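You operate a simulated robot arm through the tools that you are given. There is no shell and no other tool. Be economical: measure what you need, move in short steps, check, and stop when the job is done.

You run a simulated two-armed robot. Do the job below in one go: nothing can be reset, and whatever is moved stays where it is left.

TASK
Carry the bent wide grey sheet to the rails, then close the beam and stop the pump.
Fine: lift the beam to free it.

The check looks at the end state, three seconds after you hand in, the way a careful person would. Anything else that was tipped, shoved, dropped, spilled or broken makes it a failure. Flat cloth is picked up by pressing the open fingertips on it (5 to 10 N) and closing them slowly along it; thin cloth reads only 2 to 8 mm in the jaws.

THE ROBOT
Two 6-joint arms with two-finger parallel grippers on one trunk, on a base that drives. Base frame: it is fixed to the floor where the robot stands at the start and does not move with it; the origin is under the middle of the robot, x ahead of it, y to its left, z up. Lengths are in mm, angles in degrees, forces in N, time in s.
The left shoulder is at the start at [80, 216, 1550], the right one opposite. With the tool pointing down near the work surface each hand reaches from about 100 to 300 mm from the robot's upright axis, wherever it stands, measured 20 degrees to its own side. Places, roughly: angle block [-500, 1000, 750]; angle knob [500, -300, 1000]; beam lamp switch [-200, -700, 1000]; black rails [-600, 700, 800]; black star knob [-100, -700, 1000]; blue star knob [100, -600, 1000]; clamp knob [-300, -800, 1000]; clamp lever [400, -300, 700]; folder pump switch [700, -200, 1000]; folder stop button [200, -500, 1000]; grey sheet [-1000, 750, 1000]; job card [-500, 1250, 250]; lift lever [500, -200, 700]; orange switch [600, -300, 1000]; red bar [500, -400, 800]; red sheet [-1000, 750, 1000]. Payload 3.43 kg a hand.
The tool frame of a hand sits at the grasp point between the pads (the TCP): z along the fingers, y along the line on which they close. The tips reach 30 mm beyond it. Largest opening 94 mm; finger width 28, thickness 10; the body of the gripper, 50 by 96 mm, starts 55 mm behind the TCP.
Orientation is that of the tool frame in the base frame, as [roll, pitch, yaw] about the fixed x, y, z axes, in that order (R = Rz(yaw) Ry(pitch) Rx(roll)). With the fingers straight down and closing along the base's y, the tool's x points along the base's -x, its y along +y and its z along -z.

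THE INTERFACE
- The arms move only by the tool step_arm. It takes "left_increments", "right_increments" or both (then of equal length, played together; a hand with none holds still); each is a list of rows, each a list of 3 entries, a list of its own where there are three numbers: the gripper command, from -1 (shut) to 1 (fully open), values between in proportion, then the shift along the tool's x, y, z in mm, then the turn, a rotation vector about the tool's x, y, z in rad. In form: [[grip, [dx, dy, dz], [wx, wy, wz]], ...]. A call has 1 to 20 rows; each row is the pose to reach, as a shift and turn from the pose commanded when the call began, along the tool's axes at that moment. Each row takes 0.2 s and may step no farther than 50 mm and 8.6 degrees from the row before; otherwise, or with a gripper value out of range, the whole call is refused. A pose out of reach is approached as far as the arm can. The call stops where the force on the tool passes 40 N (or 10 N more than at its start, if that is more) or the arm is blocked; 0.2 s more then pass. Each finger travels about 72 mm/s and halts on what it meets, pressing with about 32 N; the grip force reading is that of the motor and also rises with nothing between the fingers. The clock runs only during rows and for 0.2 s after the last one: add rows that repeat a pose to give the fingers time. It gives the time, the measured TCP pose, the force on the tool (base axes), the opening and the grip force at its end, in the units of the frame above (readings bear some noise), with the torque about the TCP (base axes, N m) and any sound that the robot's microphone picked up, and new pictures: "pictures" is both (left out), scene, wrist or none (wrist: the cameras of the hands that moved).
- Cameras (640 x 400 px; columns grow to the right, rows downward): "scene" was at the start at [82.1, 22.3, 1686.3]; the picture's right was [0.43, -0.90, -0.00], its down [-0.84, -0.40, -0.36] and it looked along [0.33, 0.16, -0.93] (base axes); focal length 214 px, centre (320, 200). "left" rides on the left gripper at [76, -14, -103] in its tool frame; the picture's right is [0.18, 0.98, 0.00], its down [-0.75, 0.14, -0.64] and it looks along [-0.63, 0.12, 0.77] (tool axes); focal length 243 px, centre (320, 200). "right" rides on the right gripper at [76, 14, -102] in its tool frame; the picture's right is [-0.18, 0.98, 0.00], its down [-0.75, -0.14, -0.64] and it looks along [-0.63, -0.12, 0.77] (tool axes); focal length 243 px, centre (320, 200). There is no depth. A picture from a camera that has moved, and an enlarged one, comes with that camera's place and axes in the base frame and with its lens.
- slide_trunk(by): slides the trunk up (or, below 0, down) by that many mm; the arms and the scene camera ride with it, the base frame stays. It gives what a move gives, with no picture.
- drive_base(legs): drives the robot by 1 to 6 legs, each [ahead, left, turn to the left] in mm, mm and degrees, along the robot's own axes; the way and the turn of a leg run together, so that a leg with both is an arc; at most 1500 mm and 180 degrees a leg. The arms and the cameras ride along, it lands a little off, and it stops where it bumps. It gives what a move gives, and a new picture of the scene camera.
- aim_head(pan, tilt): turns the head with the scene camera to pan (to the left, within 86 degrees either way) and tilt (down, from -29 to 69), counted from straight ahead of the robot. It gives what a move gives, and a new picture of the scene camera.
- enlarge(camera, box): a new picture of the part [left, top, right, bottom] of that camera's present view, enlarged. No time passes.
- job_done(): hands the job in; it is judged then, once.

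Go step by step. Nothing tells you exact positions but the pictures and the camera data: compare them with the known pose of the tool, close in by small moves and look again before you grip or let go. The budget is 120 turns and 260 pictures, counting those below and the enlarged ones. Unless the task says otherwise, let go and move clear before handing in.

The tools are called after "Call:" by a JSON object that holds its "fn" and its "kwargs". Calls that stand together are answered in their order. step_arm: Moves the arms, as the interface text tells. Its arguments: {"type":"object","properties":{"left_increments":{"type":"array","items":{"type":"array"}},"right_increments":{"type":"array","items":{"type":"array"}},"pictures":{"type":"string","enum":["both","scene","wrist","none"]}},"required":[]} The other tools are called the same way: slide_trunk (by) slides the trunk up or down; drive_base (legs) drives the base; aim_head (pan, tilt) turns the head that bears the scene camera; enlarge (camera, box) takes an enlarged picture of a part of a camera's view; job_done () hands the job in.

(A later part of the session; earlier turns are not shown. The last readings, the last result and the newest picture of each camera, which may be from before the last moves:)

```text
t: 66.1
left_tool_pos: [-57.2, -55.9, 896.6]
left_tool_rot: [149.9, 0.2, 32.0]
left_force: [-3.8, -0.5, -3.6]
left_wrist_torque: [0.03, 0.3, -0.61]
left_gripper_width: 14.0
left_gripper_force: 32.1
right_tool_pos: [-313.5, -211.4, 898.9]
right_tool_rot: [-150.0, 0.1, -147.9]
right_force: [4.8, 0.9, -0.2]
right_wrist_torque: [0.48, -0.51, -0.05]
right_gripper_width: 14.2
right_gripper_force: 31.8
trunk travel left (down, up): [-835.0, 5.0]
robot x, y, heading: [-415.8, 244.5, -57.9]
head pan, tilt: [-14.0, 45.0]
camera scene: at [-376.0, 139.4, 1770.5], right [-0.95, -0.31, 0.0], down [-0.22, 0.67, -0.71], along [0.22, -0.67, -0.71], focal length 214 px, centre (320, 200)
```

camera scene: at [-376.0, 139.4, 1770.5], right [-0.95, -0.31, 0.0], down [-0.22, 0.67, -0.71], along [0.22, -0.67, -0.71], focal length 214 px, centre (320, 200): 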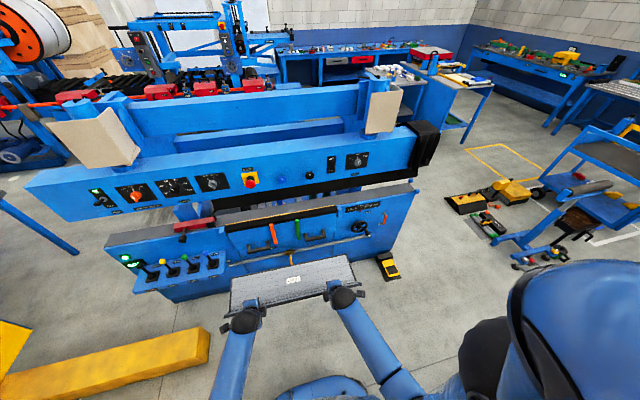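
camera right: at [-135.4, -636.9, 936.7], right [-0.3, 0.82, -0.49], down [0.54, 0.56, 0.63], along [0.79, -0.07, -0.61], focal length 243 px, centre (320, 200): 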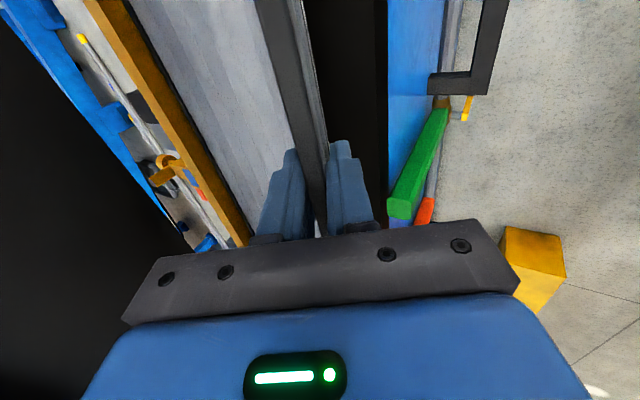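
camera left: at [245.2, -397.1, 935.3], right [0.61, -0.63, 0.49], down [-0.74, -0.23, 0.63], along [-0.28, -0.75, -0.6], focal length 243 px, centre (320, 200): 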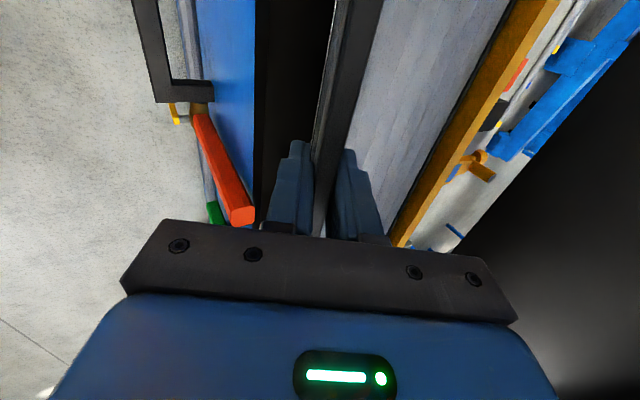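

The sheet is held close in. I drive to mid-aisle and turn round to face the table with the rails.

Call:
{"fn": "drive_base", "kwargs": {"legs": [[190, 0, 0], [0, 0, 90], [0, 0, 90]]}}

Call:
{"fn": "aim_head", "kwargs": {"pan": 0, "tilt": 50}}

Call:
{"fn": "enlarge", "kwargs": {"camera": "scene", "box": [120, 80, 520, 330]}}

```text
t: 75.2
left_tool_pos: [-667.7, 389.2, 895.5]
left_tool_rot: [150.1, 0.2, -149.5]
left_force: [5.6, 0.1, -4.0]
left_wrist_torque: [-0.29, 0.1, -0.33]
left_gripper_width: 14.2
left_gripper_force: 32.3
right_tool_pos: [-410.4, 537.7, 897.6]
right_tool_rot: [-150.2, 0.0, 30.5]
right_force: [-6.1, -0.9, -1.1]
right_wrist_torque: [-0.24, 0.12, -0.43]
right_gripper_width: 14.3
right_gripper_force: 31.6
trunk travel left (down, up): [-835.0, 5.0]
robot x, y, heading: [-314.9, 81.6, 120.5]
head pan, tilt: [-14.0, 45.0]
camera scene: at [-353.7, 183.8, 1770.1], right [0.96, 0.28, 0.0], down [0.2, -0.68, -0.71], along [-0.2, 0.68, -0.71], focal length 214 px, centre (320, 200)
```

scene: 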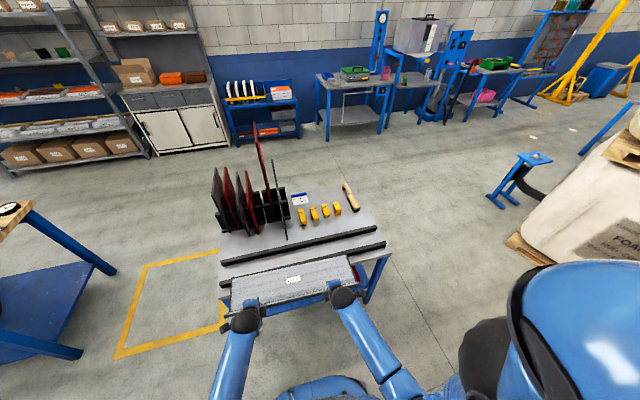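

```text
t: 76.0
left_tool_pos: [-668.6, 388.8, 895.1]
left_tool_rot: [150.2, 0.1, -149.5]
left_force: [2.0, -1.9, -2.0]
left_wrist_torque: [-0.15, -0.17, -0.39]
left_gripper_width: 14.3
left_gripper_force: 31.9
right_tool_pos: [-409.6, 537.8, 897.2]
right_tool_rot: [-150.4, 0.0, 30.6]
right_force: [-2.3, 2.3, -3.0]
right_wrist_torque: [-0.1, -0.14, -0.54]
right_gripper_width: 14.3
right_gripper_force: 31.5
trunk travel left (down, up): [-835.0, 5.0]
robot x, y, heading: [-311.5, 78.8, 120.6]
head pan, tilt: [0.0, 50.0]
camera scene: at [-369.9, 172.1, 1763.2], right [0.86, 0.51, 0.0], down [0.39, -0.66, -0.64], along [-0.33, 0.55, -0.77], focal length 214 px, centre (320, 200)
```

scene: 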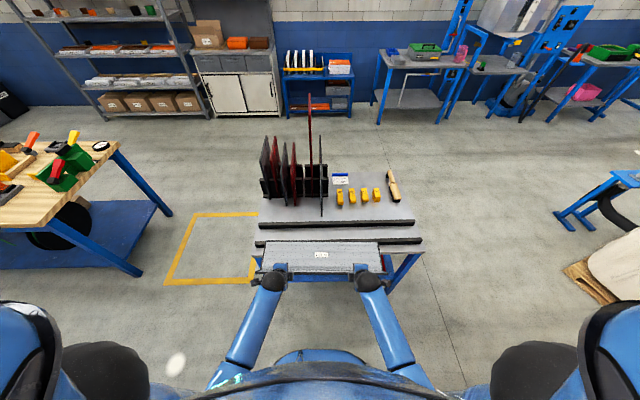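

```text
1.60 times, centred on (320, 205) of scene
camera zoom: at [-369.9, 172.1, 1763.2], right [0.86, 0.51, 0.0], down [0.39, -0.66, -0.64], along [-0.33, 0.55, -0.77], focal length 343 px, centre (320, 192)
```

zoom: 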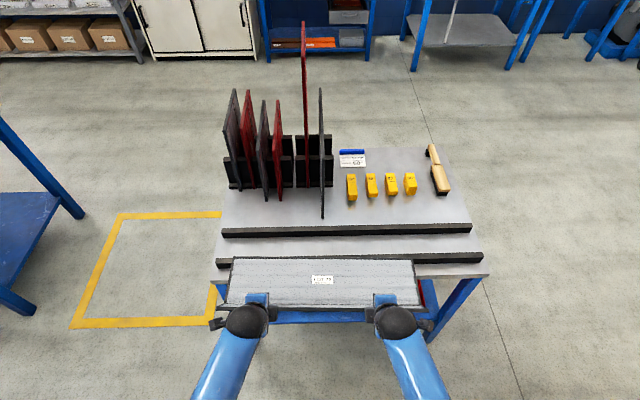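

I'm facing the table squarely; rails run across, the rack is at left, the yellow blocks behind. I zoom in to measure the rails.

Call:
{"fn": "enlarge", "kwargs": {"camera": "scene", "box": [250, 190, 350, 290]}}

Call:
{"fn": "enlarge", "kwargs": {"camera": "scene", "box": [340, 190, 440, 290]}}

```text
4.00 times, centred on (300, 240) of scene
camera zoom: at [-369.9, 172.1, 1763.2], right [0.86, 0.51, 0.0], down [0.39, -0.66, -0.64], along [-0.33, 0.55, -0.77], focal length 858 px, centre (400, 40)
```

zoom: 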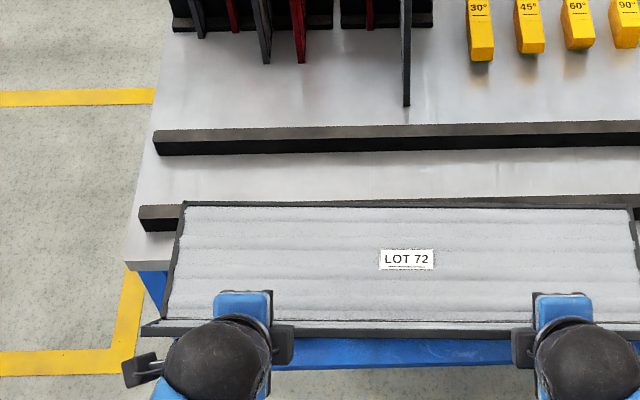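

```text
4.00 times, centred on (390, 240) of scene
camera zoom: at [-369.9, 172.1, 1763.2], right [0.86, 0.51, 0.0], down [0.39, -0.66, -0.64], along [-0.33, 0.55, -0.77], focal length 858 px, centre (40, 40)
```

zoom: 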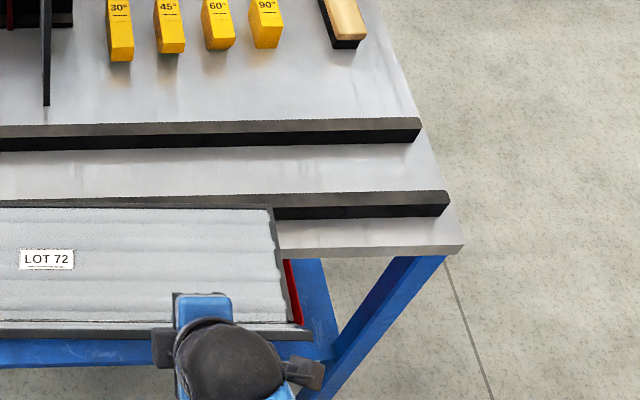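

Rails: front one about f=660, back one f=774, spacing ~115, sheet body ~145 deep. I square up by 1.4°, shift right 110 to centre on the rails (clear of the rack) and go ahead 110.

Call:
{"fn": "drive_base", "kwargs": {"legs": [[0, 0, 1.4], [0, -110, 0], [110, 0, 0]]}}

Call:
{"fn": "enlarge", "kwargs": {"camera": "scene", "box": [220, 180, 340, 300]}}

Call:
{"fn": "enlarge", "kwargs": {"camera": "scene", "box": [320, 180, 440, 300]}}

```text
t: 78.3
left_tool_pos: [-638.4, 526.1, 898.6]
left_tool_rot: [149.9, 0.1, -148.1]
left_force: [2.9, -0.9, -4.9]
left_wrist_torque: [-0.4, 0.3, -0.22]
left_gripper_width: 14.1
left_gripper_force: 31.3
right_tool_pos: [-383.2, 680.5, 898.3]
right_tool_rot: [-149.9, 0.0, 32.1]
right_force: [-2.7, 1.3, 0.6]
right_wrist_torque: [-0.27, 0.18, -0.35]
right_gripper_width: 14.2
right_gripper_force: 32.2
trunk travel left (down, up): [-835.0, 5.0]
robot x, y, heading: [-280.4, 228.5, 121.7]
head pan, tilt: [0.0, 50.0]
camera scene: at [-331.9, 313.5, 1763.9], right [0.85, 0.53, 0.0], down [0.4, -0.65, -0.65], along [-0.34, 0.55, -0.76], focal length 214 px, centre (320, 200)
```

scene: 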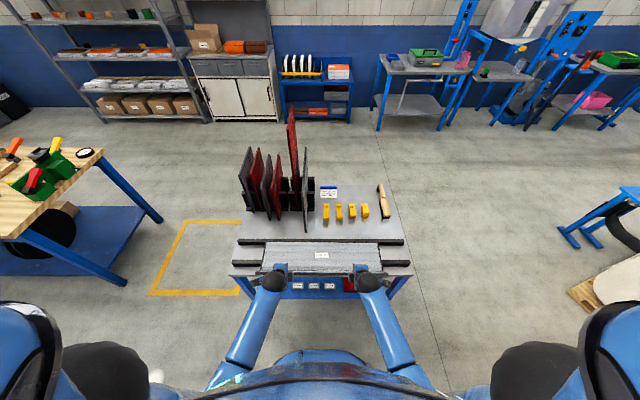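

```text
3.33 times, centred on (280, 240) of scene
camera zoom: at [-331.9, 313.5, 1763.9], right [0.85, 0.53, 0.0], down [0.4, -0.65, -0.65], along [-0.34, 0.55, -0.76], focal length 715 px, centre (453, 67)
```

zoom: 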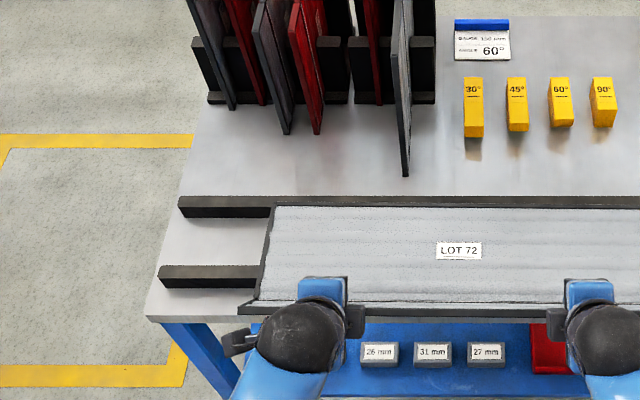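

```text
3.33 times, centred on (380, 240) of scene
camera zoom: at [-331.9, 313.5, 1763.9], right [0.85, 0.53, 0.0], down [0.4, -0.65, -0.65], along [-0.34, 0.55, -0.76], focal length 715 px, centre (120, 67)
```

zoom: 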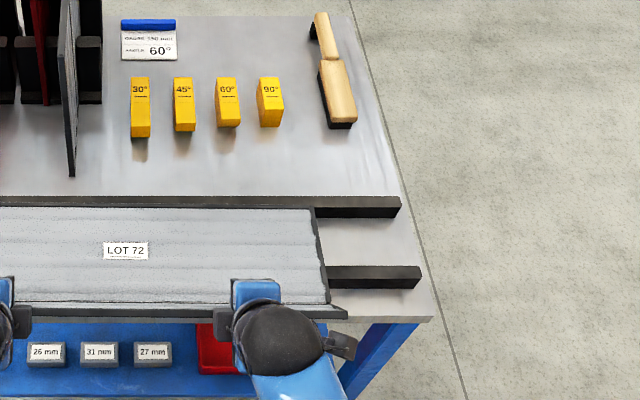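

Squared up nicely. I move the sheet forward 60 mm over the rails, then down to just above them.

Call:
{"fn": "step_arm", "kwargs": {"left_increments": [[-1, [0, 17, 10], [0, 0, 0]], [-1, [0, 35, 20], [0, 0, 0]], [-1, [0, 52, 30], [0, 0, 0]], [-1, [0, 45, 43], [0, 0, 0]], [-1, [0, 37, 56], [0, 0, 0]], [-1, [0, 32, 65], [0, 0, 0]]], "right_increments": [[-1, [0, -17, 10], [0, 0, 0]], [-1, [0, -35, 20], [0, 0, 0]], [-1, [0, -52, 30], [0, 0, 0]], [-1, [0, -45, 43], [0, 0, 0]], [-1, [0, -37, 56], [0, 0, 0]], [-1, [0, -32, 65], [0, 0, 0]]], "pictures": "wrist"}}

Call:
{"fn": "enlarge", "kwargs": {"camera": "scene", "box": [220, 180, 340, 300]}}

Call:
{"fn": "enlarge", "kwargs": {"camera": "scene", "box": [320, 180, 440, 300]}}

```text
t: 79.8
left_tool_pos: [-673.4, 581.5, 854.7]
left_tool_rot: [150.3, 0.2, -148.0]
left_force: [-1.5, -0.5, -6.7]
left_wrist_torque: [-0.35, 0.16, -0.04]
left_gripper_width: 14.3
left_gripper_force: 32.2
right_tool_pos: [-419.0, 737.3, 856.0]
right_tool_rot: [-150.3, 0.1, 32.0]
right_force: [1.6, 0.0, 1.9]
right_wrist_torque: [-0.64, 0.76, 0.19]
right_gripper_width: 14.2
right_gripper_force: 32.0
trunk travel left (down, up): [-835.0, 5.0]
robot x, y, heading: [-280.8, 231.8, 121.8]
head pan, tilt: [0.0, 50.0]
camera right: at [-319.1, 723.0, 937.9], right [0.3, -0.82, -0.49], down [-0.53, -0.57, 0.63], along [-0.79, 0.07, -0.61], focal length 243 px, centre (320, 200)
camera left: at [-704.0, 487.0, 937.6], right [-0.61, 0.63, 0.49], down [0.74, 0.23, 0.63], along [0.28, 0.74, -0.61], focal length 243 px, centre (320, 200)
```

right: 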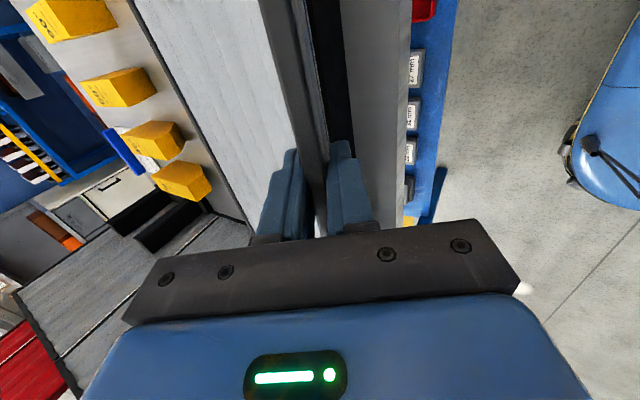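
left: 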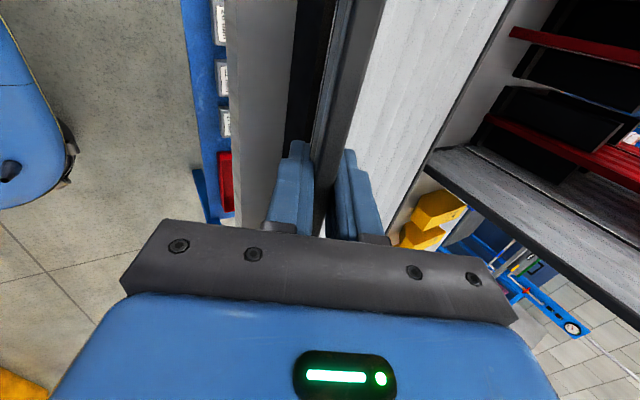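

```text
3.33 times, centred on (280, 240) of scene
camera zoom: at [-336.9, 321.6, 1763.2], right [0.85, 0.53, 0.0], down [0.41, -0.65, -0.64], along [-0.34, 0.54, -0.77], focal length 715 px, centre (453, 67)
```

zoom: 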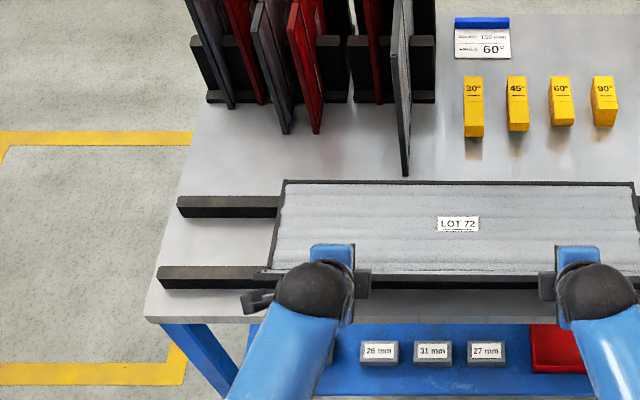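

```text
3.33 times, centred on (380, 240) of scene
camera zoom: at [-336.9, 321.6, 1763.2], right [0.85, 0.53, 0.0], down [0.41, -0.65, -0.64], along [-0.34, 0.54, -0.77], focal length 715 px, centre (120, 67)
```

zoom: 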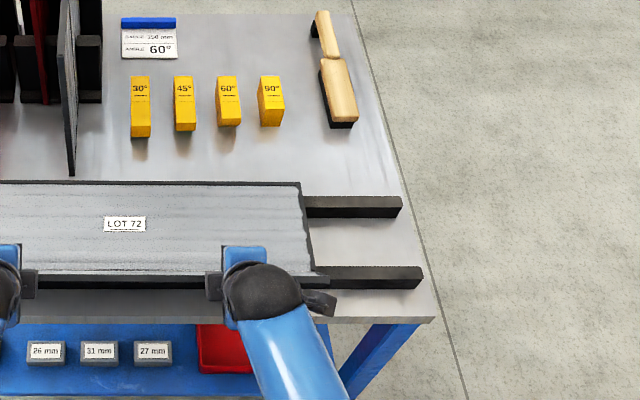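

The sheet sits right over both rails, about 25 mm above them. I lower it in small steps.

Call:
{"fn": "step_arm", "kwargs": {"left_increments": [[-1, [0, -3, 5.2], [0, 0, 0]], [-1, [0, -6, 10.4], [0, 0, 0]], [-1, [0, -9, 15.6], [0, 0, 0]]], "right_increments": [[-1, [0, 3, 5.2], [0, 0, 0]], [-1, [0, 6, 10.4], [0, 0, 0]], [-1, [0, 9, 15.6], [0, 0, 0]]], "pictures": "none"}}

Call:
{"fn": "step_arm", "kwargs": {"left_increments": [[-1, [0, -1.5, 2.6], [0, 0, 0]], [-1, [0, -1.5, 2.6], [0, 0, 0]]], "right_increments": [[-1, [0, 1.5, 2.6], [0, 0, 0]], [-1, [0, 1.5, 2.6], [0, 0, 0]]], "pictures": "none"}}

Call:
{"fn": "step_arm", "kwargs": {"left_increments": [[-1, [0, -1.5, 2.6], [0, 0, 0]], [-1, [0, -1.5, 2.6], [0, 0, 0]]], "right_increments": [[-1, [0, 1.5, 2.6], [0, 0, 0]], [-1, [0, 1.5, 2.6], [0, 0, 0]]], "pictures": "wrist"}}

```text
t: 80.5
left_tool_pos: [-671.5, 580.4, 840.9]
left_tool_rot: [149.7, 0.2, -148.0]
left_force: [-5.7, -8.9, 9.6]
left_wrist_torque: [0.29, 0.19, -0.35]
left_gripper_width: 14.3
left_gripper_force: 31.7
right_tool_pos: [-416.9, 736.3, 842.3]
right_tool_rot: [-149.8, -0.1, 32.0]
right_force: [8.2, 6.1, 18.6]
right_wrist_torque: [0.06, 0.43, -0.09]
right_gripper_width: 14.2
right_gripper_force: 31.7
trunk travel left (down, up): [-835.0, 5.0]
robot x, y, heading: [-279.9, 231.5, 122.0]
head pan, tilt: [0.0, 50.0]
```

```text
t: 81.2
left_tool_pos: [-669.3, 577.4, 837.7]
left_tool_rot: [149.7, 0.1, -148.1]
left_force: [-6.8, -15.3, 20.9]
left_wrist_torque: [0.38, 0.48, -0.23]
left_gripper_width: 15.1
left_gripper_force: 31.8
right_tool_pos: [-417.2, 733.7, 839.1]
right_tool_rot: [-149.8, 0.1, 32.0]
right_force: [11.7, 7.5, 27.0]
right_wrist_torque: [0.41, 0.49, -0.36]
right_gripper_width: 15.0
right_gripper_force: 32.1
trunk travel left (down, up): [-835.0, 5.0]
robot x, y, heading: [-282.8, 231.4, 122.0]
head pan, tilt: [0.0, 50.0]
```

```text
t: 81.8
left_tool_pos: [-670.5, 578.4, 836.0]
left_tool_rot: [149.5, 0.2, -148.1]
left_force: [-4.3, -7.2, 27.9]
left_wrist_torque: [0.55, 0.74, -0.29]
left_gripper_width: 15.4
left_gripper_force: 31.5
right_tool_pos: [-418.3, 732.0, 836.7]
right_tool_rot: [-149.7, 0.1, 32.1]
right_force: [7.0, 2.1, 29.8]
right_wrist_torque: [0.74, 0.65, -0.37]
right_gripper_width: 15.2
right_gripper_force: 32.4
trunk travel left (down, up): [-835.0, 5.0]
robot x, y, heading: [-277.9, 229.7, 122.1]
head pan, tilt: [0.0, 50.0]
camera right: at [-317.6, 718.9, 918.6], right [0.29, -0.82, -0.5], down [-0.53, -0.57, 0.63], along [-0.8, 0.08, -0.6], focal length 243 px, centre (320, 200)
camera left: at [-700.7, 484.0, 918.0], right [-0.61, 0.62, 0.5], down [0.75, 0.22, 0.63], along [0.28, 0.75, -0.6], focal length 243 px, centre (320, 200)
```

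right: 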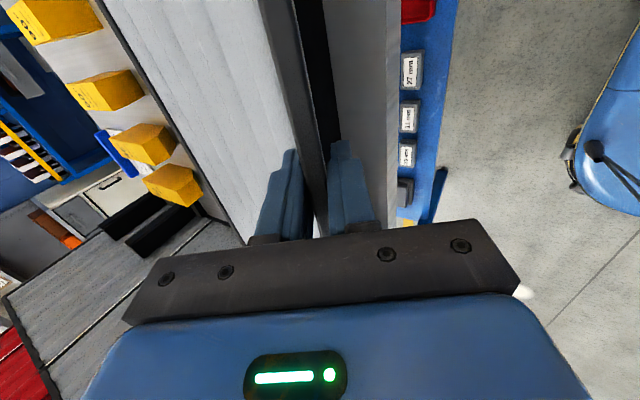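
left: 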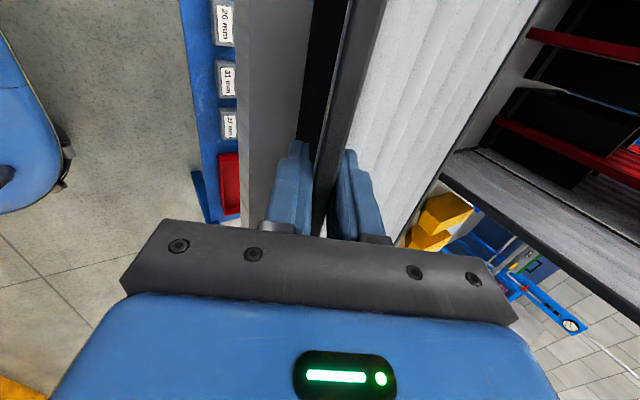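

Contact came at TCP z ≈ 842 and both hands now press ~28 N. I ease up 4 mm and check the placement before letting go.

Call:
{"fn": "step_arm", "kwargs": {"left_increments": [[-1, [0, 2, -3.5], [0, 0, 0]], [-1, [0, 2, -3.5], [0, 0, 0]]], "right_increments": [[-1, [0, -2, -3.5], [0, 0, 0]], [-1, [0, -2, -3.5], [0, 0, 0]]], "pictures": "none"}}

Call:
{"fn": "enlarge", "kwargs": {"camera": "scene", "box": [220, 180, 340, 300]}}

Call:
{"fn": "enlarge", "kwargs": {"camera": "scene", "box": [320, 180, 440, 300]}}

```text
t: 82.3
left_tool_pos: [-669.5, 578.5, 836.3]
left_tool_rot: [150.0, 0.4, -148.0]
left_force: [4.1, 8.7, 10.2]
left_wrist_torque: [0.23, 0.66, -0.17]
left_gripper_width: 15.1
left_gripper_force: 32.0
right_tool_pos: [-416.6, 733.0, 836.8]
right_tool_rot: [-150.1, 0.1, 32.1]
right_force: [-6.0, -6.2, 22.6]
right_wrist_torque: [0.32, 0.76, -0.08]
right_gripper_width: 15.2
right_gripper_force: 31.4
trunk travel left (down, up): [-835.0, 5.0]
robot x, y, heading: [-282.2, 234.1, 122.2]
head pan, tilt: [0.0, 50.0]
```

```text
3.33 times, centred on (280, 240) of scene
camera zoom: at [-334.4, 316.5, 1763.3], right [0.85, 0.53, 0.0], down [0.41, -0.65, -0.64], along [-0.34, 0.55, -0.76], focal length 715 px, centre (453, 67)
```

zoom: 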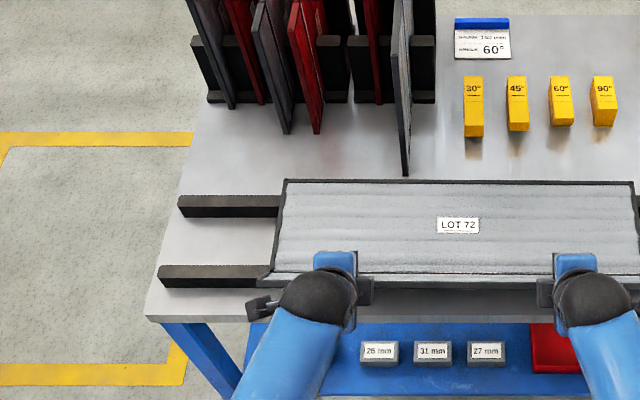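

```text
3.33 times, centred on (380, 240) of scene
camera zoom: at [-334.4, 316.5, 1763.3], right [0.85, 0.53, 0.0], down [0.41, -0.65, -0.64], along [-0.34, 0.55, -0.76], focal length 715 px, centre (120, 67)
```

zoom: 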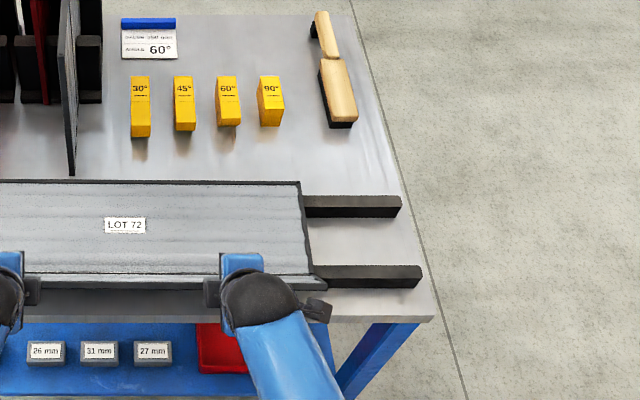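

Both rails lie under the sheet body, well clear of the rack. I let go slowly and withdraw along the flange.

Call:
{"fn": "step_arm", "kwargs": {"left_increments": [[-0.7, [0, 0, -1], [0, 0, 0]], [-0.5, [0, 0, -1], [0, 0, 0]], [-0.2, [0, 0, -1], [0, 0, 0]], [-0.1, [0, 0, -20], [0, 0, 0]], [-0.1, [0, 0, -50], [0, 0, 0]], [-0.1, [0, -15, -90], [0, 0, 0]], [-0.1, [0, -30, -130], [0, 0, 0]]], "right_increments": [[-0.7, [0, 0, -1], [0, 0, 0]], [-0.5, [0, 0, -1], [0, 0, 0]], [-0.2, [0, 0, -1], [0, 0, 0]], [-0.1, [0, 0, -20], [0, 0, 0]], [-0.1, [0, 0, -50], [0, 0, 0]], [-0.1, [0, 15, -90], [0, 0, 0]], [-0.1, [0, 30, -130], [0, 0, 0]]]}}

Call:
{"fn": "enlarge", "kwargs": {"camera": "scene", "box": [220, 170, 440, 310]}}

```text
t: 84.0
left_tool_pos: [-623.8, 503.3, 934.2]
left_tool_rot: [150.0, 0.1, -148.1]
left_force: [0.7, -0.7, 0.5]
left_wrist_torque: [0.02, 0.04, -0.02]
left_gripper_width: 42.3
left_gripper_force: 0.0
right_tool_pos: [-369.5, 657.5, 934.6]
right_tool_rot: [-150.2, 0.0, 32.0]
right_force: [0.4, 0.3, 0.4]
right_wrist_torque: [0.04, -0.01, 0.0]
right_gripper_width: 42.4
right_gripper_force: 0.2
trunk travel left (down, up): [-835.0, 5.0]
robot x, y, heading: [-279.7, 228.1, 121.9]
head pan, tilt: [0.0, 50.0]
camera scene: at [-333.8, 316.2, 1763.6], right [0.85, 0.53, 0.0], down [0.4, -0.65, -0.65], along [-0.34, 0.55, -0.76], focal length 214 px, centre (320, 200)
camera right: at [-269.9, 644.0, 1017.2], right [0.3, -0.82, -0.49], down [-0.53, -0.57, 0.63], along [-0.79, 0.08, -0.61], focal length 243 px, centre (320, 200)
camera left: at [-654.3, 408.4, 1016.5], right [-0.61, 0.62, 0.49], down [0.74, 0.23, 0.63], along [0.28, 0.75, -0.6], focal length 243 px, centre (320, 200)
```

scene: 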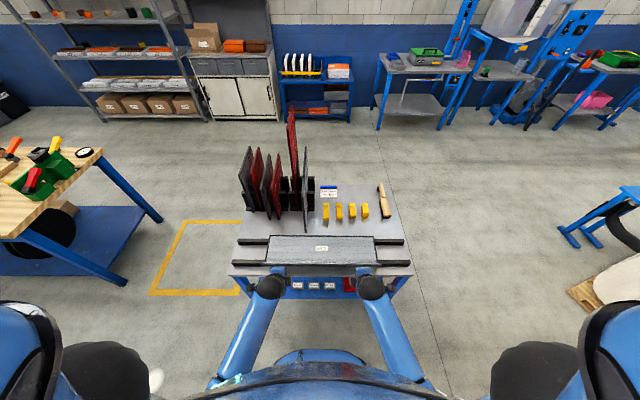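
right: 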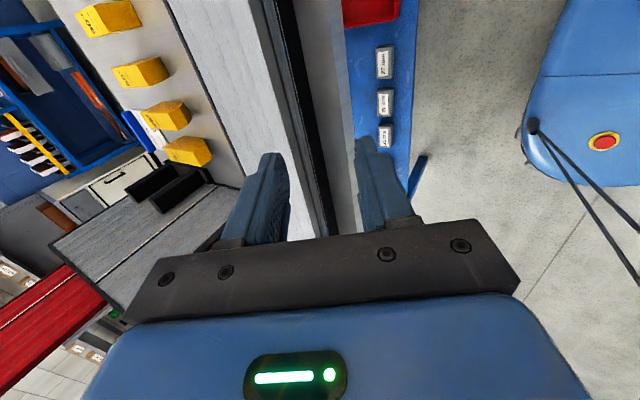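
left: 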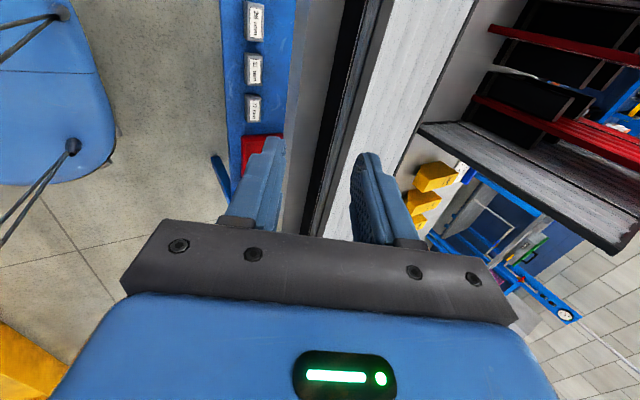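

```text
2.86 times, centred on (330, 240) of scene
camera zoom: at [-333.8, 316.2, 1763.6], right [0.85, 0.53, 0.0], down [0.4, -0.65, -0.65], along [-0.34, 0.55, -0.76], focal length 613 px, centre (291, 86)
```

zoom: 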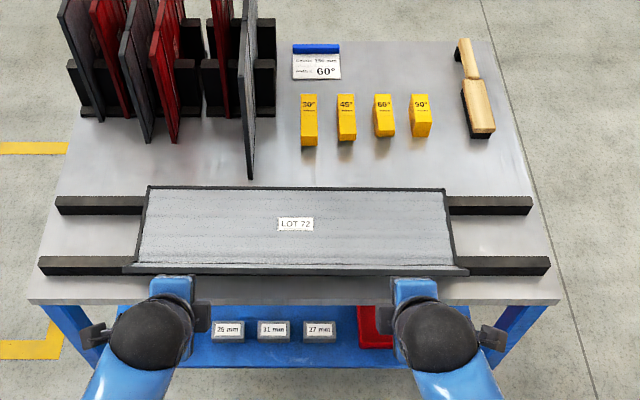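

The sheet rests squarely on both rails. I back away, turn round to the folder and go to the lever side.

Call:
{"fn": "drive_base", "kwargs": {"legs": [[-130, 0, 0], [0, 0, -90], [0, 0, -90], [-60, 318, 0]]}}

Call:
{"fn": "step_arm", "kwargs": {"left_increments": [[0.2, [0, 0, 0], [0, 0, -0.143]], [0.2, [0, 0, 0], [0, 0, -0.286]], [0.2, [0, 0, 0], [0, 0, -0.428]], [0.2, [0, 0, 0], [0, 0, -0.571]], [0.2, [0, 0, 0], [0, 0, -0.714]], [0.2, [0, 0, 0], [0, 0, -0.857]], [0.2, [0, 0, 0], [0, 0, -1.0]], [0.2, [0, 0, 0], [0, 0, -1.142]], [0.2, [0, 0, 0], [0, 0, -1.285]], [0.2, [0, 0, 0], [0, 0, -1.428]], [0.2, [0, 0, 0], [0, 0, -1.571]]], "right_increments": [[0.2, [0, 0, 0], [0, 0, 0.143]], [0.2, [0, 0, 0], [0, 0, 0.286]], [0.2, [0, 0, 0], [0, 0, 0.428]], [0.2, [0, 0, 0], [0, 0, 0.571]], [0.2, [0, 0, 0], [0, 0, 0.714]], [0.2, [0, 0, 0], [0, 0, 0.857]], [0.2, [0, 0, 0], [0, 0, 1.0]], [0.2, [0, 0, 0], [0, 0, 1.142]], [0.2, [0, 0, 0], [0, 0, 1.285]], [0.2, [0, 0, 0], [0, 0, 1.428]], [0.2, [0, 0, 0], [0, 0, 1.571]]], "pictures": "scene"}}

```text
t: 94.6
left_tool_pos: [370.0, 71.8, 933.0]
left_tool_rot: [150.2, 0.0, 32.4]
left_force: [0.2, -0.3, -0.2]
left_wrist_torque: [0.05, -0.03, -0.01]
left_gripper_width: 42.2
left_gripper_force: 0.0
right_tool_pos: [115.3, -83.2, 932.9]
right_tool_rot: [-150.3, 0.1, -147.7]
right_force: [0.0, -0.1, -0.1]
right_wrist_torque: [0.02, -0.01, -0.01]
right_gripper_width: 42.1
right_gripper_force: 0.0
trunk travel left (down, up): [-835.0, 5.0]
robot x, y, heading: [26.1, 342.8, -57.3]
head pan, tilt: [0.0, 50.0]
camera scene: at [80.0, 250.6, 1763.2], right [-0.84, -0.54, 0.0], down [-0.41, 0.65, -0.64], along [0.35, -0.54, -0.77], focal length 214 px, centre (320, 200)
```

scene: 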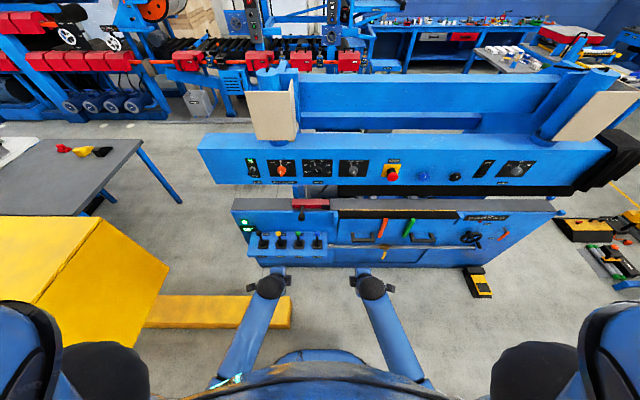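

```text
t: 97.0
left_tool_pos: [369.8, 73.8, 932.7]
left_tool_rot: [-179.7, 29.8, 122.7]
left_force: [0.1, 0.7, -0.3]
left_wrist_torque: [0.01, 0.02, -0.03]
left_gripper_width: 56.2
left_gripper_force: 0.1
right_tool_pos: [117.2, -81.6, 933.8]
right_tool_rot: [179.8, 29.7, 122.1]
right_force: [0.0, -1.2, 0.1]
right_wrist_torque: [-0.01, 0.0, -0.01]
right_gripper_width: 56.2
right_gripper_force: 0.0
trunk travel left (down, up): [-835.0, 5.0]
robot x, y, heading: [21.8, 344.9, -57.5]
head pan, tilt: [0.0, 50.0]
camera scene: at [83.0, 253.4, 1763.3], right [-0.84, -0.54, 0.0], down [-0.41, 0.65, -0.64], along [0.34, -0.54, -0.77], focal length 214 px, centre (320, 200)
```

scene: 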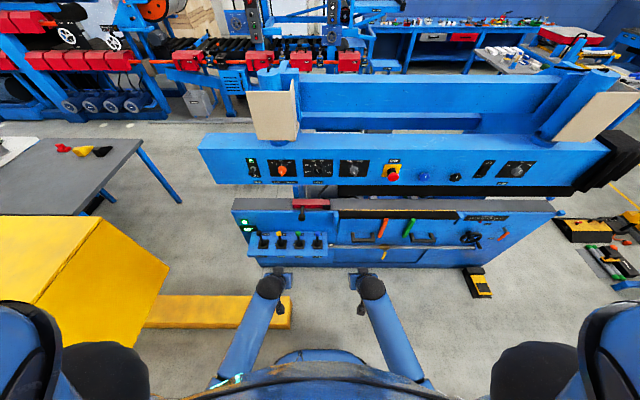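

I'm in position at the lever side; beam still up and empty. I lower the trunk and bring the left hand short of the black LOWER lever.

Call:
{"fn": "slide_trunk", "kwargs": {"by": -300}}

Call:
{"fn": "step_arm", "kwargs": {"left_increments": [[0.2, [-35, 20, 1], [0, 0, 0]], [0.2, [-70, 40, 2], [0, 0, 0]], [0.2, [-105, 62, 3], [0, -0.03, 0]], [0.2, [-140, 84, 4], [0, -0.06, 0]], [0.2, [-175, 105, 5], [0, -0.09, 0]], [0.2, [-210, 126, 6], [0, -0.12, 0]], [0.2, [-245, 147, 7], [0, -0.15, 0]], [0.2, [-280, 167, 8], [0, -0.178, 0]], [0.2, [-309, 185, 10], [0, -0.178, 0]]]}}

```text
t: 100.0
left_tool_pos: [369.9, 74.7, 632.2]
left_tool_rot: [-179.8, 29.7, 122.4]
left_force: [0.0, -0.9, 0.8]
left_wrist_torque: [0.0, 0.04, 0.01]
left_gripper_width: 56.3
left_gripper_force: 0.1
right_tool_pos: [116.5, -83.1, 633.2]
right_tool_rot: [180.0, 29.7, 122.4]
right_force: [0.0, 0.2, 0.1]
right_wrist_torque: [-0.02, 0.03, -0.01]
right_gripper_width: 56.3
right_gripper_force: 0.0
trunk travel left (down, up): [-535.0, 305.0]
robot x, y, heading: [20.3, 346.5, -57.9]
head pan, tilt: [0.0, 50.0]
```

```text
t: 102.0
left_tool_pos: [673.3, -57.6, 776.1]
left_tool_rot: [-179.7, 40.1, 122.4]
left_force: [-0.3, -1.0, 0.7]
left_wrist_torque: [0.0, -0.02, -0.01]
left_gripper_width: 56.2
left_gripper_force: 0.1
right_tool_pos: [118.6, -83.8, 634.4]
right_tool_rot: [-180.0, 29.7, 122.4]
right_force: [0.3, 0.9, -0.5]
right_wrist_torque: [0.0, 0.0, 0.0]
right_gripper_width: 56.3
right_gripper_force: 0.1
trunk travel left (down, up): [-535.0, 305.0]
robot x, y, heading: [23.9, 342.6, -57.4]
head pan, tilt: [0.0, 50.0]
camera scene: at [83.6, 252.8, 1463.2], right [-0.84, -0.54, 0.0], down [-0.41, 0.65, -0.64], along [0.34, -0.54, -0.77], focal length 214 px, centre (320, 200)
camera left: at [595.0, 39.4, 807.2], right [0.75, 0.64, -0.12], down [0.21, -0.06, 0.98], along [0.62, -0.76, -0.18], focal length 243 px, centre (320, 200)
```

scene: 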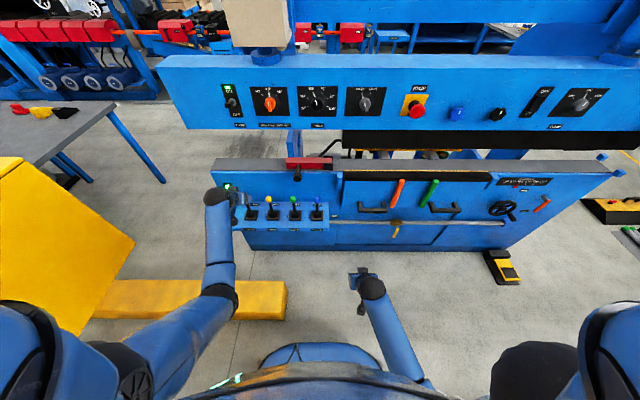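
left: 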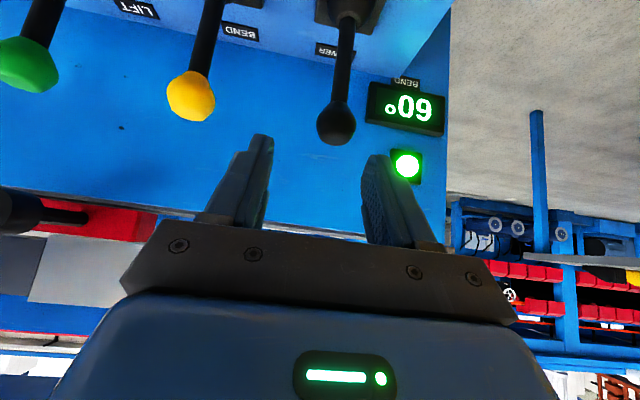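

The black LOWER knob sits between the fingers, ahead. I move in and close on it.

Call:
{"fn": "step_arm", "kwargs": {"left_increments": [[0.2, [10, 9, 30], [0, 0, 0]], [0.2, [10, 9, 60], [0, 0, 0]], [-0.6, [10, 9, 60], [0, 0, 0]], [-0.6, [10, 9, 60], [0, 0, 0]], [-0.6, [10, 9, 60], [0, 0, 0]]], "pictures": "wrist"}}

```text
t: 103.2
left_tool_pos: [700.3, -77.7, 723.9]
left_tool_rot: [-179.8, 40.1, 122.7]
left_force: [14.9, 4.3, -2.4]
left_wrist_torque: [0.27, -0.29, 0.51]
left_gripper_width: 31.8
left_gripper_force: 44.9
right_tool_pos: [118.6, -81.3, 633.1]
right_tool_rot: [-180.0, 29.6, 122.6]
right_force: [0.6, -0.4, -0.5]
right_wrist_torque: [-0.02, 0.02, -0.02]
right_gripper_width: 56.4
right_gripper_force: 0.1
trunk travel left (down, up): [-535.0, 305.0]
robot x, y, heading: [24.8, 345.1, -57.5]
head pan, tilt: [0.0, 50.0]
camera left: at [621.9, 19.4, 754.8], right [0.75, 0.65, -0.12], down [0.21, -0.06, 0.98], along [0.62, -0.76, -0.18], focal length 243 px, centre (320, 200)
```

left: 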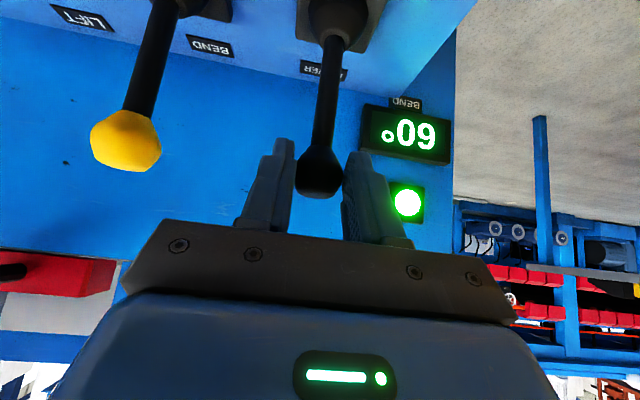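

Gripped. I push it toward the machine to LOWER and hold.

Call:
{"fn": "step_arm", "kwargs": {"left_increments": [[-0.6, [-8, 2, 6], [0, 0, 0]], [-0.6, [-15, 2, 13], [0, 0, 0]], [-0.6, [-22, 2, 18], [0, 0, 0]], [-0.6, [-25, 2, 21], [0, 0, 0]], [-0.6, [-25, 2, 21], [0, 0, 0]], [-0.6, [-25, 2, 21], [0, 0, 0]], [-0.6, [-25, 2, 21], [0, 0, 0]], [-0.6, [-25, 2, 21], [0, 0, 0]]], "pictures": "scene"}}

Call:
{"fn": "step_arm", "kwargs": {"left_increments": [[-0.6, [0, 0, 0], [0, 0, 0]], [-0.6, [0, 0, 0], [0, 0, 0]], [-0.6, [0, 0, 0], [0, 0, 0]], [-0.6, [0, 0, 0], [0, 0, 0]], [-0.6, [0, 0, 0], [0, 0, 0]], [-0.6, [0, 0, 0], [0, 0, 0]], [-0.6, [0, 0, 0], [0, 0, 0]], [-0.6, [0, 0, 0], [0, 0, 0]], [-0.6, [0, 0, 0], [0, 0, 0]], [-0.6, [0, 0, 0], [0, 0, 0]]], "pictures": "scene"}}

```text
t: 105.0
left_tool_pos: [715.0, -100.7, 722.6]
left_tool_rot: [-179.6, 39.6, 122.7]
left_force: [-6.3, 27.5, -13.7]
left_wrist_torque: [0.42, 0.15, 0.2]
left_gripper_width: 31.8
left_gripper_force: 44.9
right_tool_pos: [117.4, -82.4, 634.5]
right_tool_rot: [-179.8, 29.6, 122.5]
right_force: [0.1, -0.1, -0.9]
right_wrist_torque: [-0.01, 0.0, -0.01]
right_gripper_width: 56.6
right_gripper_force: 0.0
trunk travel left (down, up): [-535.0, 305.0]
robot x, y, heading: [21.0, 344.4, -57.4]
head pan, tilt: [0.0, 50.0]
camera scene: at [84.4, 255.9, 1463.3], right [-0.84, -0.54, 0.0], down [-0.41, 0.65, -0.64], along [0.34, -0.54, -0.77], focal length 214 px, centre (320, 200)
```

scene: 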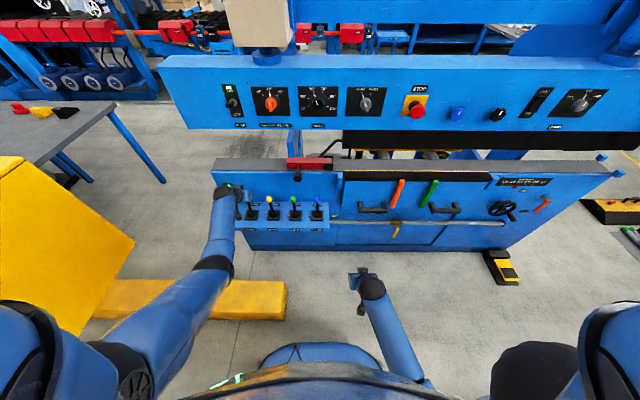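

```text
t: 107.2
left_tool_pos: [714.8, -101.5, 721.4]
left_tool_rot: [-179.5, 39.7, 122.6]
left_force: [-5.2, 26.8, -13.4]
left_wrist_torque: [0.62, 0.25, 0.21]
left_gripper_width: 31.8
left_gripper_force: 44.9
right_tool_pos: [117.9, -81.1, 635.1]
right_tool_rot: [-180.0, 29.8, 122.5]
right_force: [-0.5, -0.3, 0.4]
right_wrist_torque: [-0.03, 0.0, 0.04]
right_gripper_width: 56.6
right_gripper_force: 0.0
trunk travel left (down, up): [-535.0, 305.0]
robot x, y, heading: [24.6, 347.3, -57.6]
head pan, tilt: [0.0, 50.0]
camera scene: at [84.5, 255.8, 1463.3], right [-0.84, -0.54, 0.0], down [-0.41, 0.65, -0.64], along [0.34, -0.54, -0.77], focal length 214 px, centre (320, 200)
```

scene: 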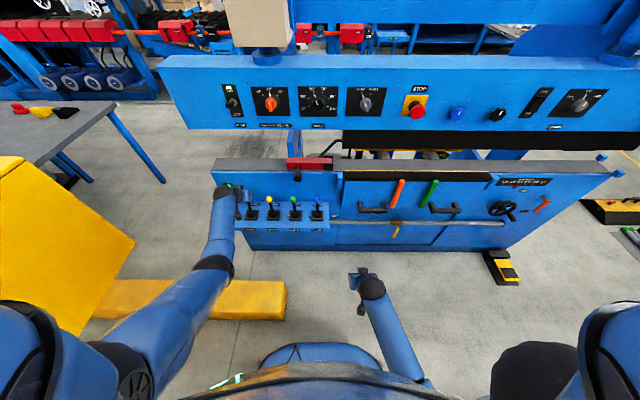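

Nothing moves: LOWER serves the bending leaf (already down). The beam is closed by the CLAMP lever, so I release this one and move the left hand to the blue lever.

Call:
{"fn": "step_arm", "kwargs": {"left_increments": [[0.2, [0, 0, 0], [0, 0, 0]], [0.2, [0, 0, 0], [0, 0, 0]], [0.2, [0, 0, -40], [0, 0, 0]], [0.2, [0, 0, -80], [0, 0, 0]], [0.2, [0, -40, -110], [0, 0, 0]], [0.2, [0, -85, -110], [0, 0, 0]], [0.2, [0, -130, -110], [0, 0, 0]], [0.2, [0, -175, -110], [0, 0, 0]], [0.2, [0, -220, -110], [0, 0, 0]], [0.2, [0, -265, -110], [0, 0, 0]], [0.2, [0, -305, -110], [0, 0, 0]]]}}

```text
t: 109.6
left_tool_pos: [418.5, -207.8, 809.0]
left_tool_rot: [-180.0, 39.9, 122.5]
left_force: [0.8, -0.3, 0.1]
left_wrist_torque: [0.03, 0.01, -0.02]
left_gripper_width: 56.6
left_gripper_force: 0.1
right_tool_pos: [115.0, -84.3, 633.1]
right_tool_rot: [179.9, 29.7, 122.3]
right_force: [0.7, -0.2, 0.3]
right_wrist_torque: [-0.01, 0.03, 0.01]
right_gripper_width: 56.3
right_gripper_force: 0.0
trunk travel left (down, up): [-535.0, 305.0]
robot x, y, heading: [22.9, 347.7, -57.5]
head pan, tilt: [0.0, 50.0]
camera scene: at [81.9, 252.6, 1463.2], right [-0.84, -0.54, 0.0], down [-0.41, 0.65, -0.64], along [0.34, -0.54, -0.77], focal length 214 px, centre (320, 200)
camera left: at [340.2, -110.3, 840.2], right [0.75, 0.65, -0.12], down [0.21, -0.06, 0.98], along [0.62, -0.76, -0.18], focal length 243 px, centre (320, 200)
```

scene: 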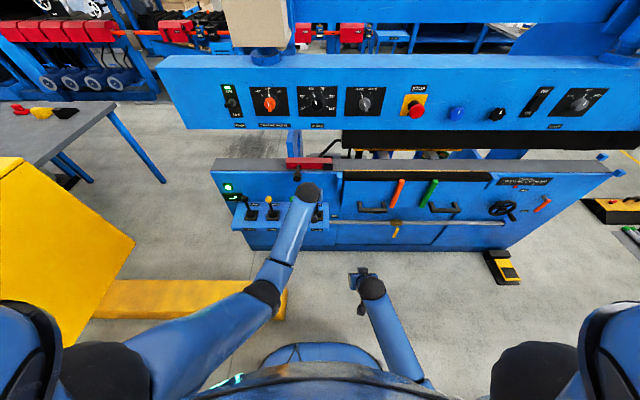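
left: 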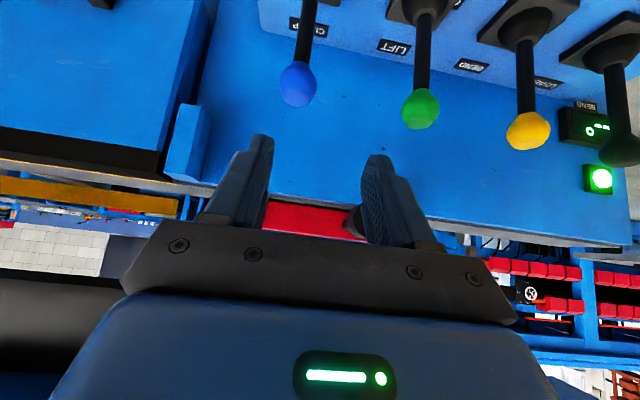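

The blue CLAMP knob is at about (425,-260,720). I align, move in and close on it.

Call:
{"fn": "step_arm", "kwargs": {"left_increments": [[0.2, [10, -22, 30], [0, 0, 0]], [0.2, [20, -22, 60], [0, 0, 0]], [0.2, [21, -22, 94], [0, 0, 0]], [-0.6, [21, -22, 94], [0, 0, 0]], [-0.6, [21, -22, 94], [0, 0, 0]], [-0.6, [21, -22, 94], [0, 0, 0]]], "pictures": "wrist"}}

```text
t: 111.0
left_tool_pos: [424.4, -257.7, 721.4]
left_tool_rot: [-179.8, 39.9, 122.4]
left_force: [-4.5, -6.4, -4.9]
left_wrist_torque: [-0.38, 0.02, -0.13]
left_gripper_width: 31.9
left_gripper_force: 45.3
right_tool_pos: [117.0, -82.1, 632.9]
right_tool_rot: [179.9, 29.7, 122.4]
right_force: [0.9, -0.4, 0.7]
right_wrist_torque: [-0.02, -0.02, 0.0]
right_gripper_width: 56.6
right_gripper_force: 0.0
trunk travel left (down, up): [-535.0, 305.0]
robot x, y, heading: [25.4, 346.9, -57.8]
head pan, tilt: [0.0, 50.0]
camera left: at [345.5, -159.5, 753.3], right [0.76, 0.64, -0.12], down [0.21, -0.06, 0.98], along [0.62, -0.76, -0.18], focal length 243 px, centre (320, 200)
```

left: 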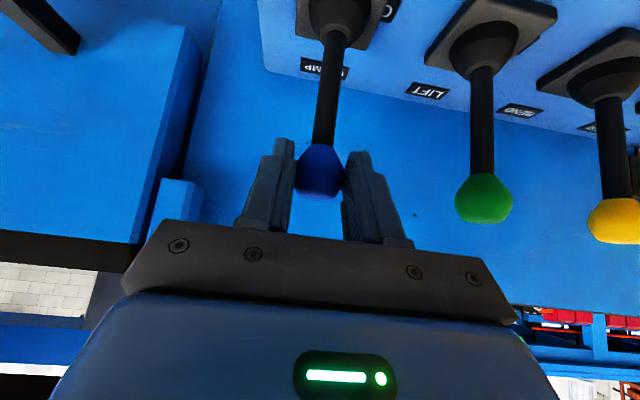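

Gripped. I push it to CLAMP and watch the beam.

Call:
{"fn": "step_arm", "kwargs": {"left_increments": [[-0.6, [-8, 0, 6], [0, 0, 0]], [-0.6, [-15, 0, 13], [0, 0, 0]], [-0.6, [-22, 0, 18], [0, 0, 0]], [-0.6, [-25, 0, 21], [0, 0, 0]], [-0.6, [-25, 0, 21], [0, 0, 0]], [-0.6, [-25, 0, 21], [0, 0, 0]], [-0.6, [-25, 0, 21], [0, 0, 0]], [-0.6, [-25, 0, 21], [0, 0, 0]], [-0.6, [-25, 0, 21], [0, 0, 0]], [-0.6, [-25, 0, 21], [0, 0, 0]]], "pictures": "scene"}}

```text
t: 112.2
left_tool_pos: [439.2, -280.6, 721.1]
left_tool_rot: [180.0, 39.5, 122.1]
left_force: [-7.2, 6.6, 5.6]
left_wrist_torque: [-0.22, -0.59, 0.2]
left_gripper_width: 31.9
left_gripper_force: 45.1
right_tool_pos: [115.1, -81.1, 634.7]
right_tool_rot: [180.0, 29.8, 122.4]
right_force: [-0.5, -0.8, -0.4]
right_wrist_torque: [0.0, -0.03, 0.01]
right_gripper_width: 56.2
right_gripper_force: 0.1
trunk travel left (down, up): [-535.0, 305.0]
robot x, y, heading: [23.4, 348.6, -57.6]
head pan, tilt: [0.0, 50.0]
stopped in row 5 (left hand): the force on the tool passed its limit at 41 N (the readings are from after the stop); the commanded pose is now the measured one
camera scene: at [81.3, 256.4, 1463.8], right [-0.84, -0.54, 0.0], down [-0.41, 0.65, -0.64], along [0.34, -0.54, -0.77], focal length 214 px, centre (320, 200)
```

scene: 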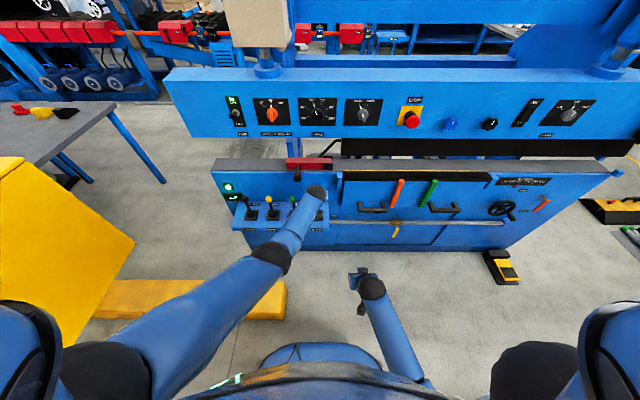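

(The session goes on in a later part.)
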